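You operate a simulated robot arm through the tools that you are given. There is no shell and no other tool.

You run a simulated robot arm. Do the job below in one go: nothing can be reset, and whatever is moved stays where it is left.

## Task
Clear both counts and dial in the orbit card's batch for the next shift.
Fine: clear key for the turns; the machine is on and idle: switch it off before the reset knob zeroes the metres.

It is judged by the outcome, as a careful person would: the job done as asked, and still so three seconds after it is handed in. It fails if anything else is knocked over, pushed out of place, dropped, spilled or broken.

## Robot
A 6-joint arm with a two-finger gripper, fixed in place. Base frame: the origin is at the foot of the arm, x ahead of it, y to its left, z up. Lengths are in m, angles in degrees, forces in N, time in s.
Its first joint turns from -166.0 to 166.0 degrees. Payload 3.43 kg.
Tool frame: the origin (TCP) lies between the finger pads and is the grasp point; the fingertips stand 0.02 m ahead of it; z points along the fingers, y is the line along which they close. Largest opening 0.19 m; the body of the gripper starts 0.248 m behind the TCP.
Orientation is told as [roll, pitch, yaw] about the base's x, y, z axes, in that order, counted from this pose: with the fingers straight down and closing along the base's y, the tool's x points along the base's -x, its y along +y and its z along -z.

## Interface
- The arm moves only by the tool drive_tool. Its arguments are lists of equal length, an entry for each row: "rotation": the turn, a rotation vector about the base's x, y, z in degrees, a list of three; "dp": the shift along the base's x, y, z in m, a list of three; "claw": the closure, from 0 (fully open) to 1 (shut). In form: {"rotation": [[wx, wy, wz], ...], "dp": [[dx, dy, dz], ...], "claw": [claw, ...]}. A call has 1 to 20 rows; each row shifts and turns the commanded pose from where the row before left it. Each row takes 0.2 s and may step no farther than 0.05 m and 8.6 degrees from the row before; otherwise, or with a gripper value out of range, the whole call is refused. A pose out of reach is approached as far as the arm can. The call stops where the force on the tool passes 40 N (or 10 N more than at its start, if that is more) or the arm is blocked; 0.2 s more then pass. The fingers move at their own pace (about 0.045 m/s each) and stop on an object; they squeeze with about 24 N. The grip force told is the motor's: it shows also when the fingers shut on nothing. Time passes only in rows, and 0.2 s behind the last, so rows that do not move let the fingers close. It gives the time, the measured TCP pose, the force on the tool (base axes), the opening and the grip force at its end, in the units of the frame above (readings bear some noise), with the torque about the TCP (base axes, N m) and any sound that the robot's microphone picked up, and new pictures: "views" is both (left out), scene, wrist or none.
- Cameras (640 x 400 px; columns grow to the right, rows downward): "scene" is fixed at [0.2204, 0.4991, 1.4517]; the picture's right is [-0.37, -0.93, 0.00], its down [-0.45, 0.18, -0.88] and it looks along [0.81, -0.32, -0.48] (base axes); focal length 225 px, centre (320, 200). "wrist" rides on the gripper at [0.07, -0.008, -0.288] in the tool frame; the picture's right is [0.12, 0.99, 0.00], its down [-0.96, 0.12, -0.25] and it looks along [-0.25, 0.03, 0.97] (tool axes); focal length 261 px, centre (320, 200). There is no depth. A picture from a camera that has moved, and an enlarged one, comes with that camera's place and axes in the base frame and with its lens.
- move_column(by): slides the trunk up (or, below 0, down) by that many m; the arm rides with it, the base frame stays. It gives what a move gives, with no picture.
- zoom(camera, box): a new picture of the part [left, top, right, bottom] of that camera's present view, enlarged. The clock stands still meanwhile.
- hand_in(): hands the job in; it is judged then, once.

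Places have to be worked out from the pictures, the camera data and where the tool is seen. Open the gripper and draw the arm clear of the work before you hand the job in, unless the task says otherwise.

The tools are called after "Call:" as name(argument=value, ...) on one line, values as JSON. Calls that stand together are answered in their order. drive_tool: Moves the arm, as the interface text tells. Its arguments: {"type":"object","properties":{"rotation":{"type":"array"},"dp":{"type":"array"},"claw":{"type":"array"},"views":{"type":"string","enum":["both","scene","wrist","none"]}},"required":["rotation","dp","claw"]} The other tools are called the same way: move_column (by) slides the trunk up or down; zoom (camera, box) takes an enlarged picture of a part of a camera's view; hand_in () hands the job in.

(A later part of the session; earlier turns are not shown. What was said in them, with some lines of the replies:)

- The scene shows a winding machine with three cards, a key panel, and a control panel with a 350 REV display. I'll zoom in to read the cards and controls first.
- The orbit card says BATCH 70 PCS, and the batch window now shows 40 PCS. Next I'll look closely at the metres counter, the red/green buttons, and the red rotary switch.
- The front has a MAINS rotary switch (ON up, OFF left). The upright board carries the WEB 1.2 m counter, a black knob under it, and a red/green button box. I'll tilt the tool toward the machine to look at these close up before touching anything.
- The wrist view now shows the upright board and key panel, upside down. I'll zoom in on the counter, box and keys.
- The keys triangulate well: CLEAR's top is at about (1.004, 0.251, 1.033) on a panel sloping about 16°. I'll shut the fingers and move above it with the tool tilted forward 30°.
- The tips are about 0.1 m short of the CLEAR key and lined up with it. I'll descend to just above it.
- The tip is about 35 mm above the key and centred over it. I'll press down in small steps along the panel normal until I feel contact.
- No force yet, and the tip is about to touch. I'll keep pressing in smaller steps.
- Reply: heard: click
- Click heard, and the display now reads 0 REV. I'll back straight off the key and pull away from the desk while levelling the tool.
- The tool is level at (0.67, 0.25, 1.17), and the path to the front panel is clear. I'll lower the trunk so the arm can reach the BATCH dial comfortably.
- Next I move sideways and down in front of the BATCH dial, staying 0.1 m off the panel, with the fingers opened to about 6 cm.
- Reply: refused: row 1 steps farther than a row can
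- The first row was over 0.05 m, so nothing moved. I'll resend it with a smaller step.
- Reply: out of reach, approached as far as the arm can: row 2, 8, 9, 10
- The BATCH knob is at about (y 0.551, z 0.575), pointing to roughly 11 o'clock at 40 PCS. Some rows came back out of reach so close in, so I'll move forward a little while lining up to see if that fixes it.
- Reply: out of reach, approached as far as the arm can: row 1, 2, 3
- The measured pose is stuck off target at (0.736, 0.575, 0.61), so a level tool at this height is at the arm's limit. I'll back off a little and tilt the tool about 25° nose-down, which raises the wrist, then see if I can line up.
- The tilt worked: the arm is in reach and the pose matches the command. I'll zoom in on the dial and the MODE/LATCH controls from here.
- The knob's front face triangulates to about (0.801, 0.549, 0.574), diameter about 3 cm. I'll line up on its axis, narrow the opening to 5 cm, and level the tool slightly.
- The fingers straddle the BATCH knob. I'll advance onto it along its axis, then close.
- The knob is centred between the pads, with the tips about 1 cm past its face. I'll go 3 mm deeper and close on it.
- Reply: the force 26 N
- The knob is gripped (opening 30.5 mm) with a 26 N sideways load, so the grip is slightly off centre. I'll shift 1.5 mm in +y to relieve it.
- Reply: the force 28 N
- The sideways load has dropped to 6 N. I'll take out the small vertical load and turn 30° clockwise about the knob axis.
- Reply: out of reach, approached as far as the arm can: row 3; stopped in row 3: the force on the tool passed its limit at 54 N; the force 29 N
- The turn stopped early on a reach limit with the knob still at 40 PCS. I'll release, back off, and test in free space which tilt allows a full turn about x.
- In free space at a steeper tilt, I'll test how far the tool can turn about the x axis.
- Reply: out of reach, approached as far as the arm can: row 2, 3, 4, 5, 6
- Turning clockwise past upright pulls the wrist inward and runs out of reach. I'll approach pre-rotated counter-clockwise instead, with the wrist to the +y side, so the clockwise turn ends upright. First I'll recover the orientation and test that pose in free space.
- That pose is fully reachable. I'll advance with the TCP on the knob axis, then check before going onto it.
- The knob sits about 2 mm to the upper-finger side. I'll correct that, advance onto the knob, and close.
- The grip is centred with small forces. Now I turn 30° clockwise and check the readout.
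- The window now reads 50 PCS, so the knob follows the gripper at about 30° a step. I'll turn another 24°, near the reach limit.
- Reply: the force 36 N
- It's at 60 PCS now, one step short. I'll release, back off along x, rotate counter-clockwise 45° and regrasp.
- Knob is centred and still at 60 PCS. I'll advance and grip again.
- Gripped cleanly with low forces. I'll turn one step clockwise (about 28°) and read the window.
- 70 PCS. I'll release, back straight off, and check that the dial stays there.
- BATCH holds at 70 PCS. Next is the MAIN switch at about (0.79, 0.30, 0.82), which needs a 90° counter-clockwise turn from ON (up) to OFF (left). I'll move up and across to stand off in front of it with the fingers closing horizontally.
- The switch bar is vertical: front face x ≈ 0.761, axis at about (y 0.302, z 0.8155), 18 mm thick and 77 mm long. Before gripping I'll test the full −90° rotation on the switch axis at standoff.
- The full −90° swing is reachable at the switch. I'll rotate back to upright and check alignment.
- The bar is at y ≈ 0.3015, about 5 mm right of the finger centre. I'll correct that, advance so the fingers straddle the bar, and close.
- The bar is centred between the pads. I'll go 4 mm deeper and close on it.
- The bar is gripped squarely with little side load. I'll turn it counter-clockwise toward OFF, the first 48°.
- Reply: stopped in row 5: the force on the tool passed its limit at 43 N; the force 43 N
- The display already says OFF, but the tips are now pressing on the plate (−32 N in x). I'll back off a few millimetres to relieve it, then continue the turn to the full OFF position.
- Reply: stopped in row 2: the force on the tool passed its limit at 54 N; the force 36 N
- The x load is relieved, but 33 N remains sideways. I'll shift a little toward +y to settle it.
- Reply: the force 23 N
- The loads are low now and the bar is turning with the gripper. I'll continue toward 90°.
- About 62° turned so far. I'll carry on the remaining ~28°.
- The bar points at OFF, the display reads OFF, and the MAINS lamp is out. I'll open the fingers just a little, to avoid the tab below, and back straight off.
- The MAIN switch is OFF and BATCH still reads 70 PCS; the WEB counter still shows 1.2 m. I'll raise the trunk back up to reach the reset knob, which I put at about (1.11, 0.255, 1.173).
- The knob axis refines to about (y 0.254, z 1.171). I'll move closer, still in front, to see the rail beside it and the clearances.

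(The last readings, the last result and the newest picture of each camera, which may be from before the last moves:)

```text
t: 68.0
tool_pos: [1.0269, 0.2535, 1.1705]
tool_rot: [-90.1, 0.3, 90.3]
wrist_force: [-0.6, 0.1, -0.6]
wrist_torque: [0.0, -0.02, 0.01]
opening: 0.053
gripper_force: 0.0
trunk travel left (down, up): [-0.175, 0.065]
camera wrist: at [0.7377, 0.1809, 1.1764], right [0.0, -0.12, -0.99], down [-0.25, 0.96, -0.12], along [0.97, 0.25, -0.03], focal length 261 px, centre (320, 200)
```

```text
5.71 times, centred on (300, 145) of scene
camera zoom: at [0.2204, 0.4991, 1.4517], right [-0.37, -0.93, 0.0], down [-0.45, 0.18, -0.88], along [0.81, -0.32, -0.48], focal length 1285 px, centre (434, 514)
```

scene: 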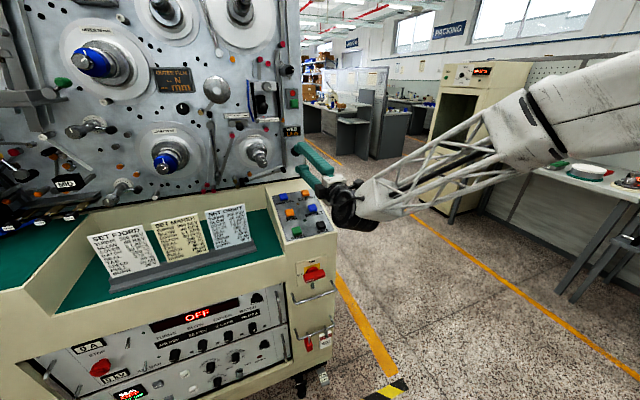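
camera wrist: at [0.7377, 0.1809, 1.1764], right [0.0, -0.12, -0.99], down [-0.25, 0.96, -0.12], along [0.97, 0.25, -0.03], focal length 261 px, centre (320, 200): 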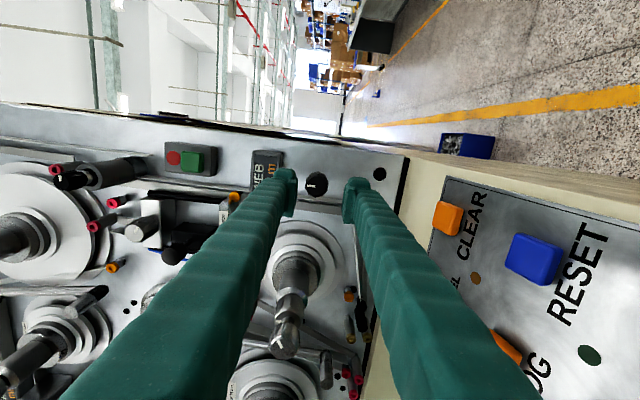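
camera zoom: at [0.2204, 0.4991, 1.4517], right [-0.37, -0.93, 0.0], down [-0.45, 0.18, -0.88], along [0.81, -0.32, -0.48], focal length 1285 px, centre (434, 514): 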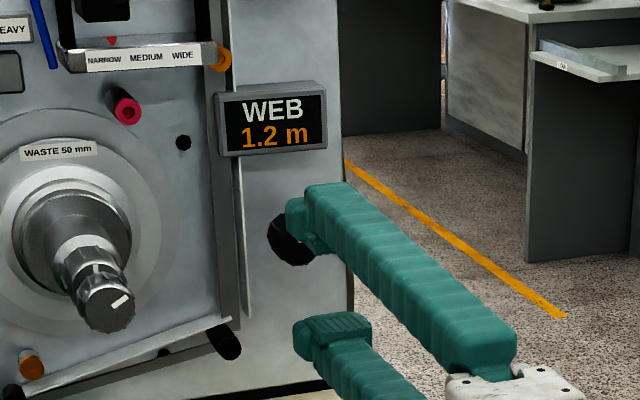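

The knob face is at x ≈ 1.108 and the panel is well behind it, so there's room to grip shallowly with the fingers above and below. I'll advance and close.

Call:
drive_tool(rotation=[[0, 0, 0], [0, 0, 0], [0, 0, 0], [0, 0, 0], [0, 0, 0]], dp=[[0.02, -0.001, 0.0015], [0.02, -0.001, 0], [0.02, 0, 0], [0.012, 0, 0], [0.005, 0, 0]], claw=[0.72, 0.72, 0.72, 0.72, 0.72], views="both")

Call:
zoom(camera="wrist", box=[240, 130, 400, 240])

Call:
zoom(camera="scene", box=[260, 110, 340, 180])

```text
t: 69.2
tool_pos: [1.1035, 0.2517, 1.1731]
tool_rot: [-90.2, 0.4, 90.1]
wrist_force: [-0.9, -0.2, 0.2]
wrist_torque: [0.02, -0.01, -0.02]
opening: 0.0533
gripper_force: 0.1
trunk travel left (down, up): [-0.175, 0.065]
camera wrist: at [0.815, 0.1792, 1.1799], right [0.0, -0.12, -0.99], down [-0.25, 0.96, -0.12], along [0.97, 0.25, -0.03], focal length 261 px, centre (320, 200)
```

scene: 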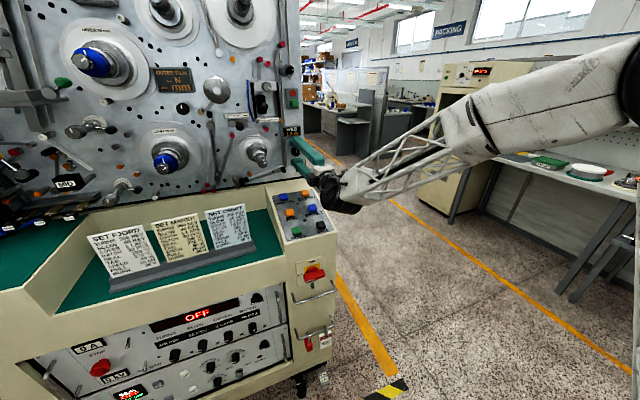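
wrist: 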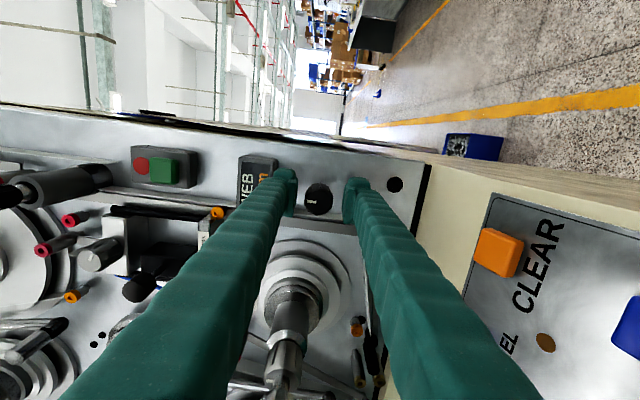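

```text
3.64 times, centred on (320, 185) of wrist
camera zoom: at [0.815, 0.1792, 1.1799], right [0.0, -0.12, -0.99], down [-0.25, 0.96, -0.12], along [0.97, 0.25, -0.03], focal length 948 px, centre (320, 254)
```

zoom: 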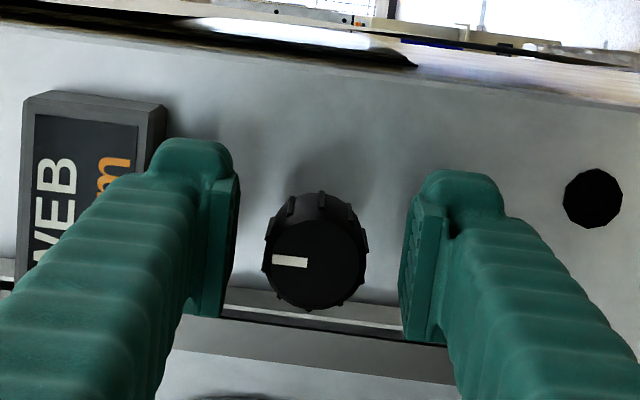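

```text
5.71 times, centred on (300, 145) of scene
camera zoom: at [0.2204, 0.4991, 1.4517], right [-0.37, -0.93, 0.0], down [-0.45, 0.18, -0.88], along [0.81, -0.32, -0.48], focal length 1285 px, centre (434, 514)
```

zoom: 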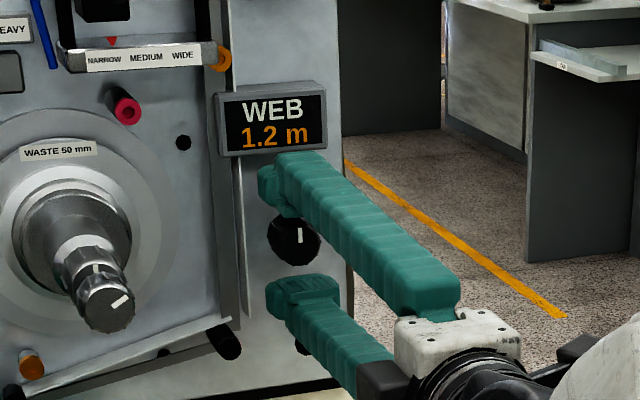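

The fingers straddle the knob above and below, clear of the rail and the WEB box. I'll close on it.

Call:
drive_tool(rotation=[[0, 0, 0], [0, 0, 0], [0, 0, 0], [0, 0, 0]], dp=[[0.002, 0, 0], [0, 0, 0], [0, 0, 0], [0, 0, 0]], claw=[1, 1, 1, 1], views="none")

```text
t: 70.2
tool_pos: [1.1053, 0.2518, 1.1758]
tool_rot: [-90.2, 0.3, 90.2]
wrist_force: [4.9, 0.8, 6.3]
wrist_torque: [0.06, -0.06, -0.06]
opening: 0.0303
gripper_force: 45.5
trunk travel left (down, up): [-0.175, 0.065]
```

Gripped with low forces. I'll turn it 30° clockwise and watch the counter.

Call:
drive_tool(rotation=[[5, 0, 0], [5, 0, 0], [5, 0, 0], [5, 0, 0], [5, 0, 0], [5, 0, 0], [0, 0, 0]], dp=[[0, 0.0003, 0], [0, 0.0003, 0], [0, 0.0003, 0], [0, 0.0003, 0], [0, 0, 0], [0, 0, 0], [0, 0, 0]], claw=[1, 1, 1, 1, 1, 1, 1], views="both")

Call:
zoom(camera="wrist", box=[240, 130, 400, 240])

Call:
zoom(camera="scene", box=[260, 110, 340, 180])

```text
t: 71.7
tool_pos: [1.1059, 0.2521, 1.1728]
tool_rot: [-90.0, -29.4, 90.1]
wrist_force: [-19.3, -10.7, -1.6]
wrist_torque: [-0.02, 0.04, -0.16]
opening: 0.03
gripper_force: 44.7
trunk travel left (down, up): [-0.175, 0.065]
stopped in row 7: the force on the tool passed its limit at 41 N (the readings are from after the stop); the commanded pose is now the measured one
camera wrist: at [0.8171, 0.1851, 1.1437], right [0.0, 0.38, -0.92], down [-0.25, 0.89, 0.37], along [0.97, 0.23, 0.1], focal length 261 px, centre (320, 200)
```

scene: 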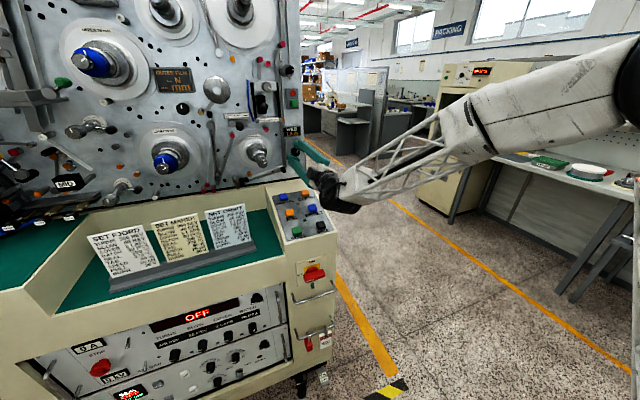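
wrist: 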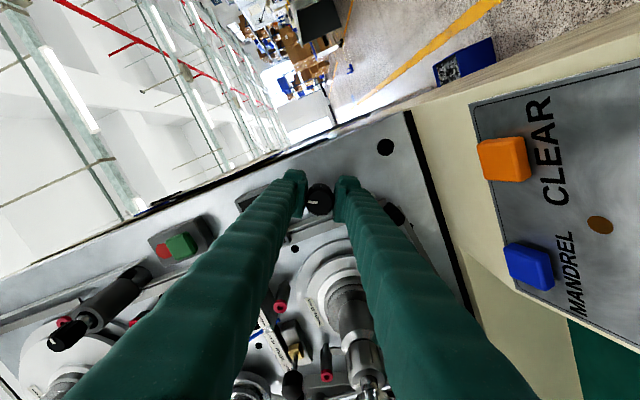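

```text
3.64 times, centred on (320, 185) of wrist
camera zoom: at [0.8171, 0.1851, 1.1437], right [0.0, 0.38, -0.92], down [-0.25, 0.89, 0.37], along [0.97, 0.23, 0.1], focal length 948 px, centre (320, 254)
```

zoom: 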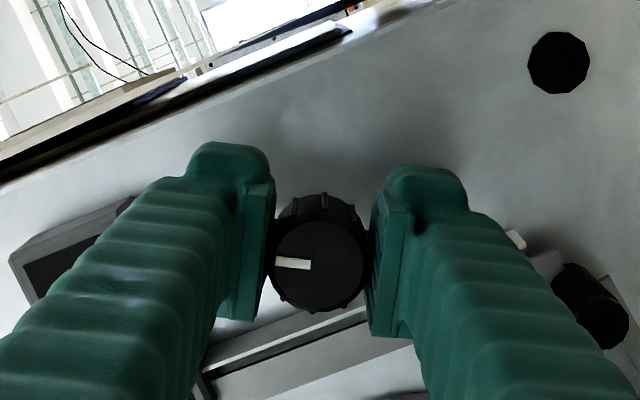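

```text
5.71 times, centred on (300, 145) of scene
camera zoom: at [0.2204, 0.4991, 1.4517], right [-0.37, -0.93, 0.0], down [-0.45, 0.18, -0.88], along [0.81, -0.32, -0.48], focal length 1285 px, centre (434, 514)
```

zoom: 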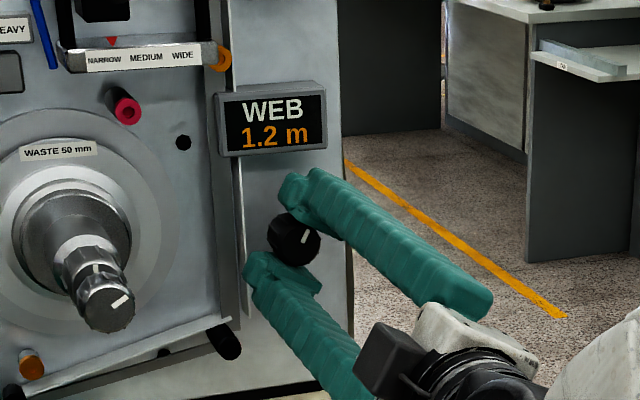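

The knob has turned about 30° with the gripper and the counter still shows 1.2 m; there's a −19 N push in x. I'll ease back 2 mm and turn further.

Call:
drive_tool(rotation=[[0, 0, 0], [4, 0, 0], [4, 0, 0], [4, 0, 0], [4, 0, 0], [4, 0, 0]], dp=[[-0.002, -0.0008, 0], [0, 0, 0], [0, 0, 0], [0, 0, 0], [0, 0, 0], [0, 0, 0]], claw=[1, 1, 1, 1, 1, 1], views="both")

Call:
zoom(camera="wrist", box=[240, 130, 400, 240])

Call:
zoom(camera="scene", box=[260, 110, 340, 180])

```text
t: 72.4
tool_pos: [1.1051, 0.252, 1.1747]
tool_rot: [-90.1, -34.5, 90.2]
wrist_force: [39.6, 4.5, 4.1]
wrist_torque: [-0.04, 0.09, -0.14]
opening: 0.0302
gripper_force: 44.8
trunk travel left (down, up): [-0.175, 0.065]
stopped in row 3: the force on the tool passed its limit at 41 N (the readings are from after the stop); the commanded pose is now the measured one
camera wrist: at [0.8171, 0.1877, 1.1371], right [0.0, 0.46, -0.89], down [-0.25, 0.86, 0.45], along [0.97, 0.22, 0.12], focal length 261 px, centre (320, 200)
```

scene: 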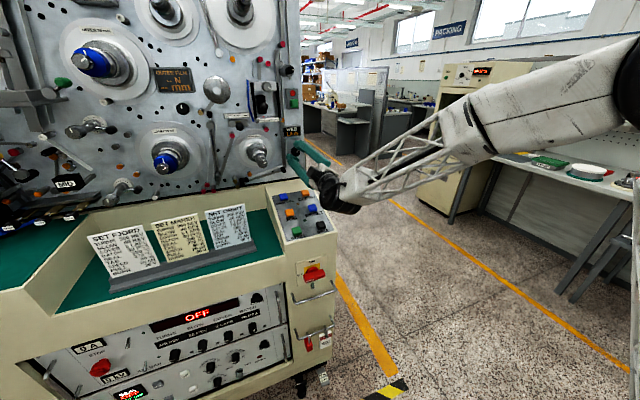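
wrist: 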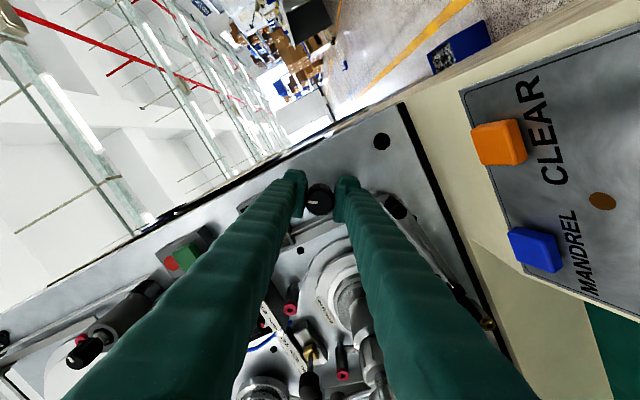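

```text
3.64 times, centred on (320, 185) of wrist
camera zoom: at [0.8171, 0.1877, 1.1371], right [0.0, 0.46, -0.89], down [-0.25, 0.86, 0.45], along [0.97, 0.22, 0.12], focal length 948 px, centre (320, 254)
```

zoom: 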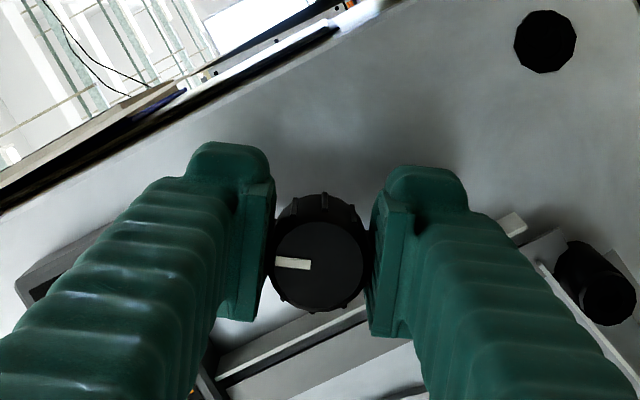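

```text
5.71 times, centred on (300, 145) of scene
camera zoom: at [0.2204, 0.4991, 1.4517], right [-0.37, -0.93, 0.0], down [-0.45, 0.18, -0.88], along [0.81, -0.32, -0.48], focal length 1285 px, centre (434, 514)
```

zoom: 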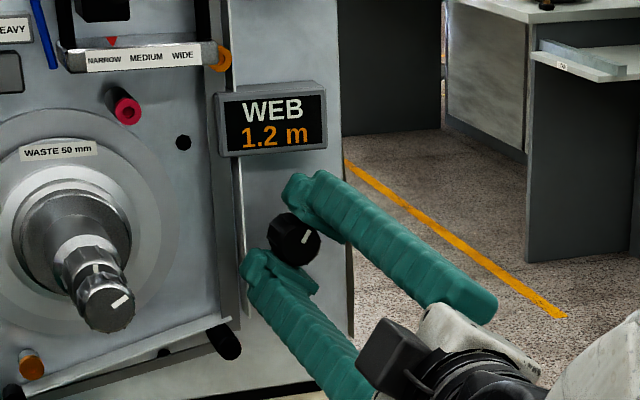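

My back-off pulled on the knob (+40 N in x), because the grip is stiff along x. I'll give back about 1.2 mm and continue turning.

Call:
drive_tool(rotation=[[0, 0, 0], [0, 0, 0]], dp=[[0.0012, 0.0002, -0.0003], [0, 0, 0]], claw=[1, 1], views="none")

```text
t: 73.0
tool_pos: [1.1055, 0.2529, 1.1723]
tool_rot: [-90.2, -34.6, 90.2]
wrist_force: [21.4, 3.6, 0.7]
wrist_torque: [-0.05, 0.05, -0.05]
opening: 0.0302
gripper_force: 44.9
trunk travel left (down, up): [-0.175, 0.065]
```

Call:
drive_tool(rotation=[[0, 0, 0], [4, 0, 0], [4, 0, 0], [4, 0, 0], [4, 0, 0], [4, 0, 0], [0, 0, 0]], dp=[[0.001, 0, 0], [0, 0, 0], [0, 0, 0], [0, 0, 0], [0, 0, 0], [0, 0, 0], [0, 0, 0]], claw=[1, 1, 1, 1, 1, 1, 1], views="scene")

Call:
zoom(camera="scene", box=[260, 110, 340, 180])

Call:
zoom(camera="wrist", box=[240, 130, 400, 240])

```text
t: 74.6
tool_pos: [1.1047, 0.2537, 1.1728]
tool_rot: [-90.1, -54.5, 90.2]
wrist_force: [-33.2, 7.7, -22.3]
wrist_torque: [-0.12, 0.11, 0.23]
opening: 0.0302
gripper_force: 45.2
trunk travel left (down, up): [-0.175, 0.065]
```

scene: 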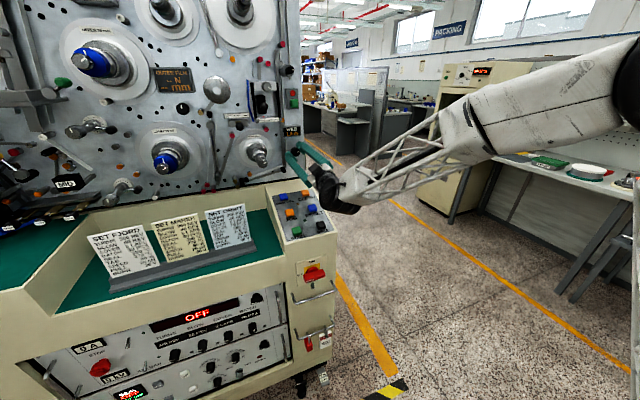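

```text
5.71 times, centred on (300, 145) of scene
camera zoom: at [0.2204, 0.4991, 1.4517], right [-0.37, -0.93, 0.0], down [-0.45, 0.18, -0.88], along [0.81, -0.32, -0.48], focal length 1285 px, centre (434, 514)
```

zoom: 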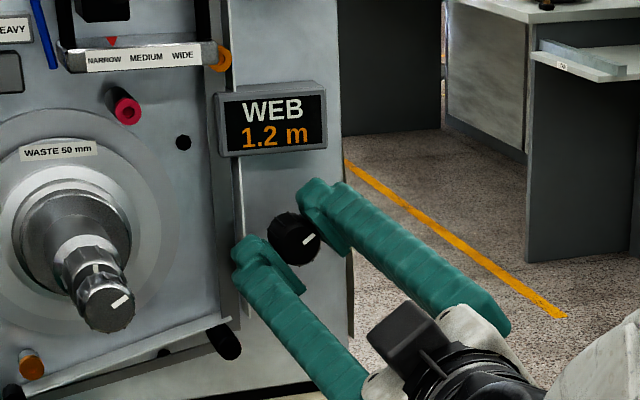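

```text
3.64 times, centred on (320, 185) of wrist
camera zoom: at [0.8171, 0.2037, 1.1173], right [0.0, 0.74, -0.67], down [-0.25, 0.65, 0.72], along [0.97, 0.17, 0.18], focal length 948 px, centre (320, 254)
```

zoom: 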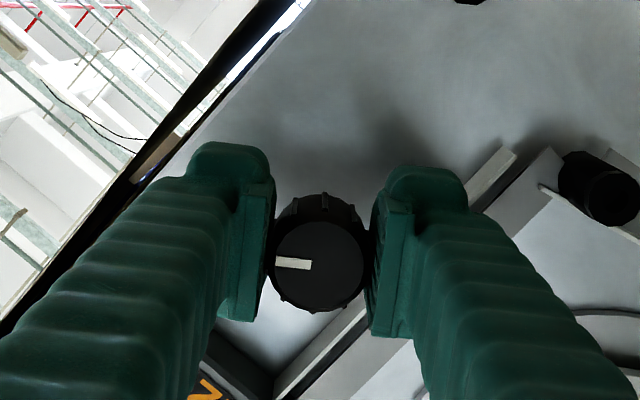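

Turned about 55° with no change yet. I'll relieve the loads and continue to about 85°.

Call:
drive_tool(rotation=[[0, 0, 0], [4, 0, 0], [4, 0, 0], [4, 0, 0], [4, 0, 0]], dp=[[-0.001, 0.0003, -0.001], [0, 0, 0], [0, 0, 0], [0, 0, 0], [0, 0, 0]], claw=[1, 1, 1, 1, 1], views="none")

Call:
zoom(camera="scene", box=[260, 110, 340, 180])

```text
t: 75.8
tool_pos: [1.1054, 0.2531, 1.1703]
tool_rot: [-90.6, -70.6, 90.6]
wrist_force: [20.0, 18.7, -8.2]
wrist_torque: [-0.15, 0.17, 0.08]
opening: 0.0302
gripper_force: 45.4
trunk travel left (down, up): [-0.175, 0.065]
```

```text
5.71 times, centred on (300, 145) of scene
camera zoom: at [0.2204, 0.4991, 1.4517], right [-0.37, -0.93, 0.0], down [-0.45, 0.18, -0.88], along [0.81, -0.32, -0.48], focal length 1285 px, centre (434, 514)
```

zoom: 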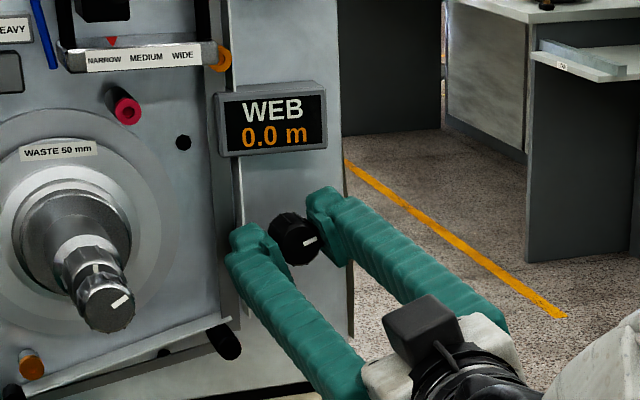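

The WEB counter now reads 0.0 m. I'll relax the loads, open slightly, and back straight off the knob.

Call:
drive_tool(rotation=[[0, 0, 0], [0, 0, 0], [0, 0, 0], [0, 0, 0], [0, 0, 0], [0, 0, 0], [0, 0, 0], [0, 0, 0]], dp=[[0.0005, 0.0005, 0], [0, 0, 0], [0, 0, 0], [-0.01, 0, 0], [-0.02, 0, 0], [-0.03, 0, 0], [-0.04, 0, 0], [0, 0, 0]], claw=[0.78, 0.78, 0.78, 0.78, 0.78, 0.78, 0.78, 0.78], views="both")

Call:
zoom(camera="scene", box=[260, 110, 340, 180])

Call:
zoom(camera="wrist", box=[240, 130, 400, 240])

```text
t: 77.6
tool_pos: [1.0051, 0.2538, 1.1731]
tool_rot: [-90.6, -70.5, 90.5]
wrist_force: [1.2, 1.1, -0.7]
wrist_torque: [-0.02, -0.01, 0.0]
opening: 0.042
gripper_force: 0.0
trunk travel left (down, up): [-0.175, 0.065]
camera wrist: at [0.7164, 0.2207, 1.1064], right [0.0, 0.9, -0.44], down [-0.25, 0.43, 0.87], along [0.97, 0.11, 0.23], focal length 261 px, centre (320, 200)
```

scene: 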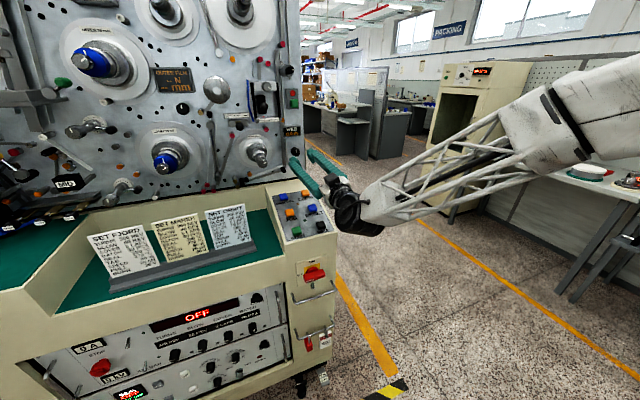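
wrist: 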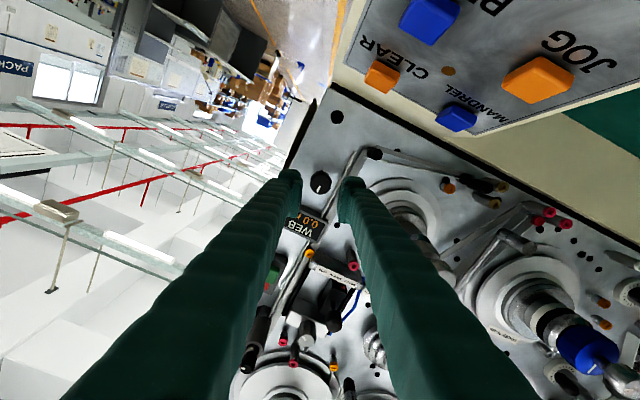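

```text
5.71 times, centred on (300, 145) of scene
camera zoom: at [0.2204, 0.4991, 1.4517], right [-0.37, -0.93, 0.0], down [-0.45, 0.18, -0.88], along [0.81, -0.32, -0.48], focal length 1285 px, centre (434, 514)
```

zoom: 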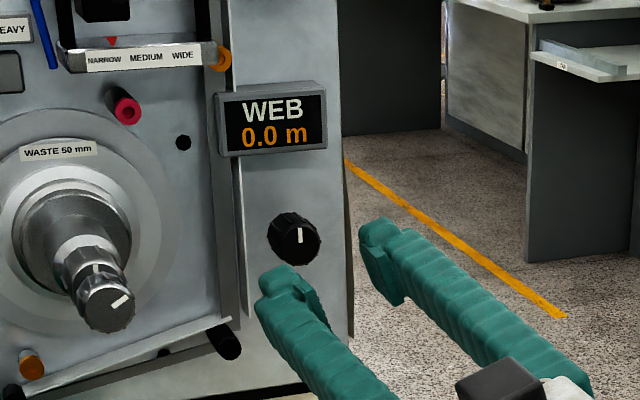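

```text
3.64 times, centred on (320, 185) of wrist
camera zoom: at [0.7164, 0.2207, 1.1064], right [0.0, 0.9, -0.44], down [-0.25, 0.43, 0.87], along [0.97, 0.11, 0.23], focal length 948 px, centre (320, 254)
```

zoom: 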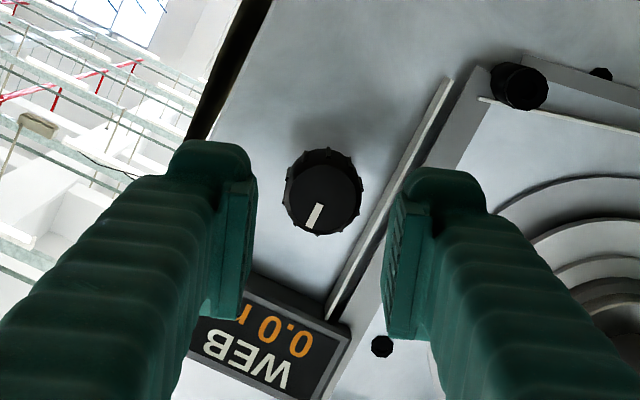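

The knob sprang back upright and the counter holds 0.0 m. I'll draw the arm well clear and open the gripper.

Call:
drive_tool(rotation=[[0, 0, 0], [0, 0, 0], [0, 0, 0], [0, 0, 0], [0, 0, 0], [0, 0, 0], [0, 0, 0], [0, 0, 0], [0, 0, 0], [0, 0, 0], [0, 0, 0], [0, 0, 0]], dp=[[-0.04, -0.005, 0.02], [-0.04, -0.005, 0.02], [-0.04, -0.005, 0.02], [-0.04, -0.005, 0.02], [-0.04, -0.005, 0.02], [-0.04, -0.005, 0.02], [-0.04, -0.005, 0.02], [-0.03, 0, 0.02], [0, 0, 0], [0, 0, 0], [0, 0, 0], [0, 0, 0]], claw=[0.78, 0.78, 0.78, 0.5, 0, 0, 0, 0, 0, 0, 0, 0], views="both")

Call:
zoom(camera="scene", box=[40, 180, 340, 400])

Call:
zoom(camera="scene", box=[140, 290, 300, 400])

Call:
zoom(camera="scene", box=[250, 60, 340, 230])

```text
t: 80.2
tool_pos: [0.6946, 0.22, 1.3369]
tool_rot: [-90.7, -70.4, 90.5]
wrist_force: [-0.4, -0.4, 0.0]
wrist_torque: [0.0, 0.0, 0.0]
opening: 0.1901
gripper_force: 0.0
trunk travel left (down, up): [-0.175, 0.065]
camera wrist: at [0.4067, 0.1873, 1.2698], right [0.0, 0.9, -0.44], down [-0.25, 0.43, 0.87], along [0.97, 0.11, 0.23], focal length 261 px, centre (320, 200)
```

scene: 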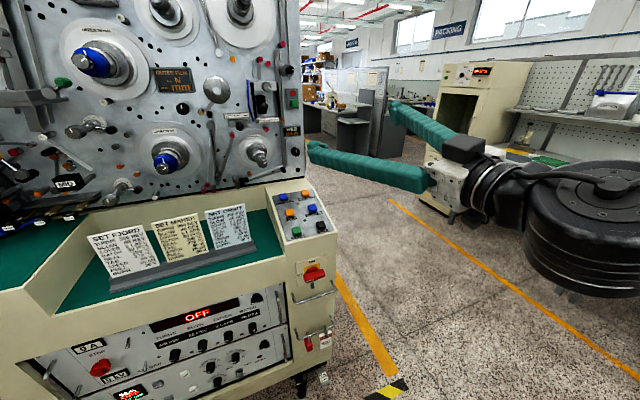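
wrist: 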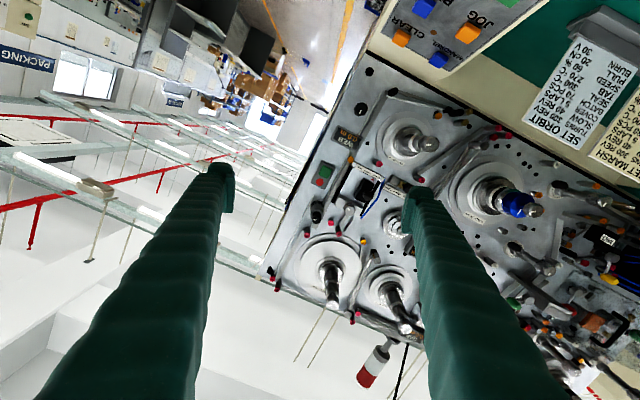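

```text
1.82 times, centred on (190, 290) of scene
camera zoom: at [0.2204, 0.4991, 1.4517], right [-0.37, -0.93, 0.0], down [-0.45, 0.18, -0.88], along [0.81, -0.32, -0.48], focal length 409 px, centre (556, 36)
```

zoom: 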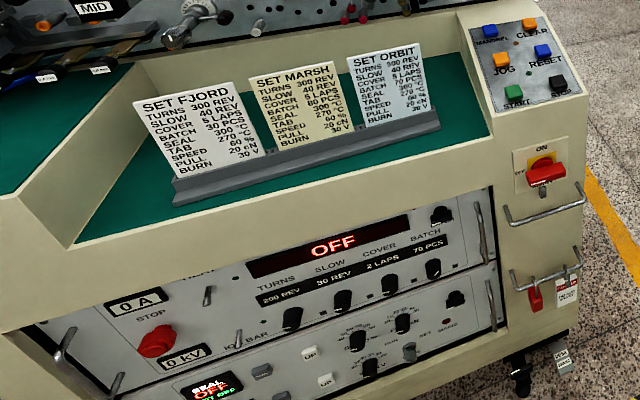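

```text
3.64 times, centred on (220, 345) of scene
camera zoom: at [0.2204, 0.4991, 1.4517], right [-0.37, -0.93, 0.0], down [-0.45, 0.18, -0.88], along [0.81, -0.32, -0.48], focal length 818 px, centre (684, -327)
```

zoom: 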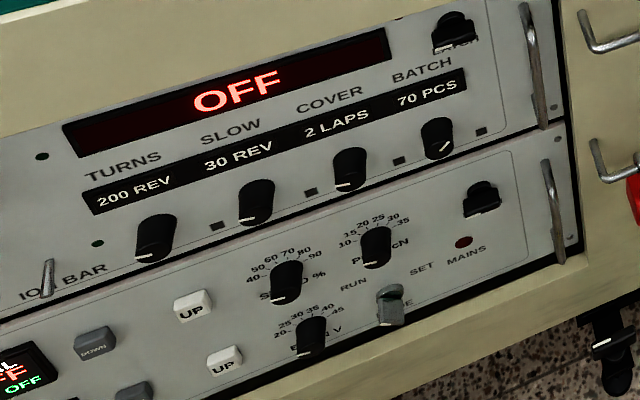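

```text
2.35 times, centred on (295, 145) of scene
camera zoom: at [0.2204, 0.4991, 1.4517], right [-0.37, -0.93, 0.0], down [-0.45, 0.18, -0.88], along [0.81, -0.32, -0.48], focal length 529 px, centre (379, 329)
```

zoom: 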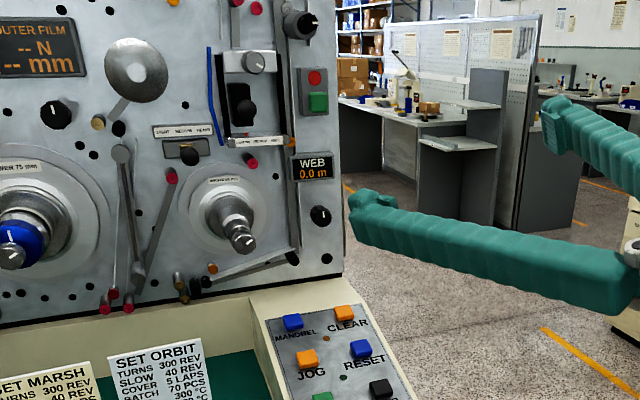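

Everything is in its final state:
- **Turns:** cleared to 0 with the CLEAR key before power-off.
- **Batch:** the window reads 70 PCS, matching the orbit card.
- **MAIN switch:** OFF.
- **WEB metres:** 0.0 m, with the reset knob sprung back upright.

The other dials, cards and tags look as they did at the start. The gripper is open and the arm is clear, so I'm handing in.

Call:
hand_in()

```text
The job is handed in.
```

Both counts are cleared, the batch is set to 70 PCS from the orbit card, and the job is handed in.

- **Turns:** I pressed the CLEAR key while the machine was still on, and the display went from 350 REV to 0 REV.
- **Batch:** I turned the BATCH dial from 40 to 70 PCS. I left the other dials alone, and they still read as they did at the start.
- **Power:** I turned the MAIN switch to OFF after clearing the turns and setting the batch, before touching the reset knob. I left it off, so the turns display now reads OFF rather than 0.
- **Metres:** I turned the reset knob clockwise until the WEB counter dropped from 1.2 m to 0.0 m. The knob sprang back upright and the counter still reads 0.0 m.

The BATCH dial took two grips because the arm ran out of reach partway round. The arm also stopped on its force limit a few times while turning the BATCH dial, the MAIN switch and the reset knob. I saw no damage and nothing out of place, and the arm is clear with the gripper open.
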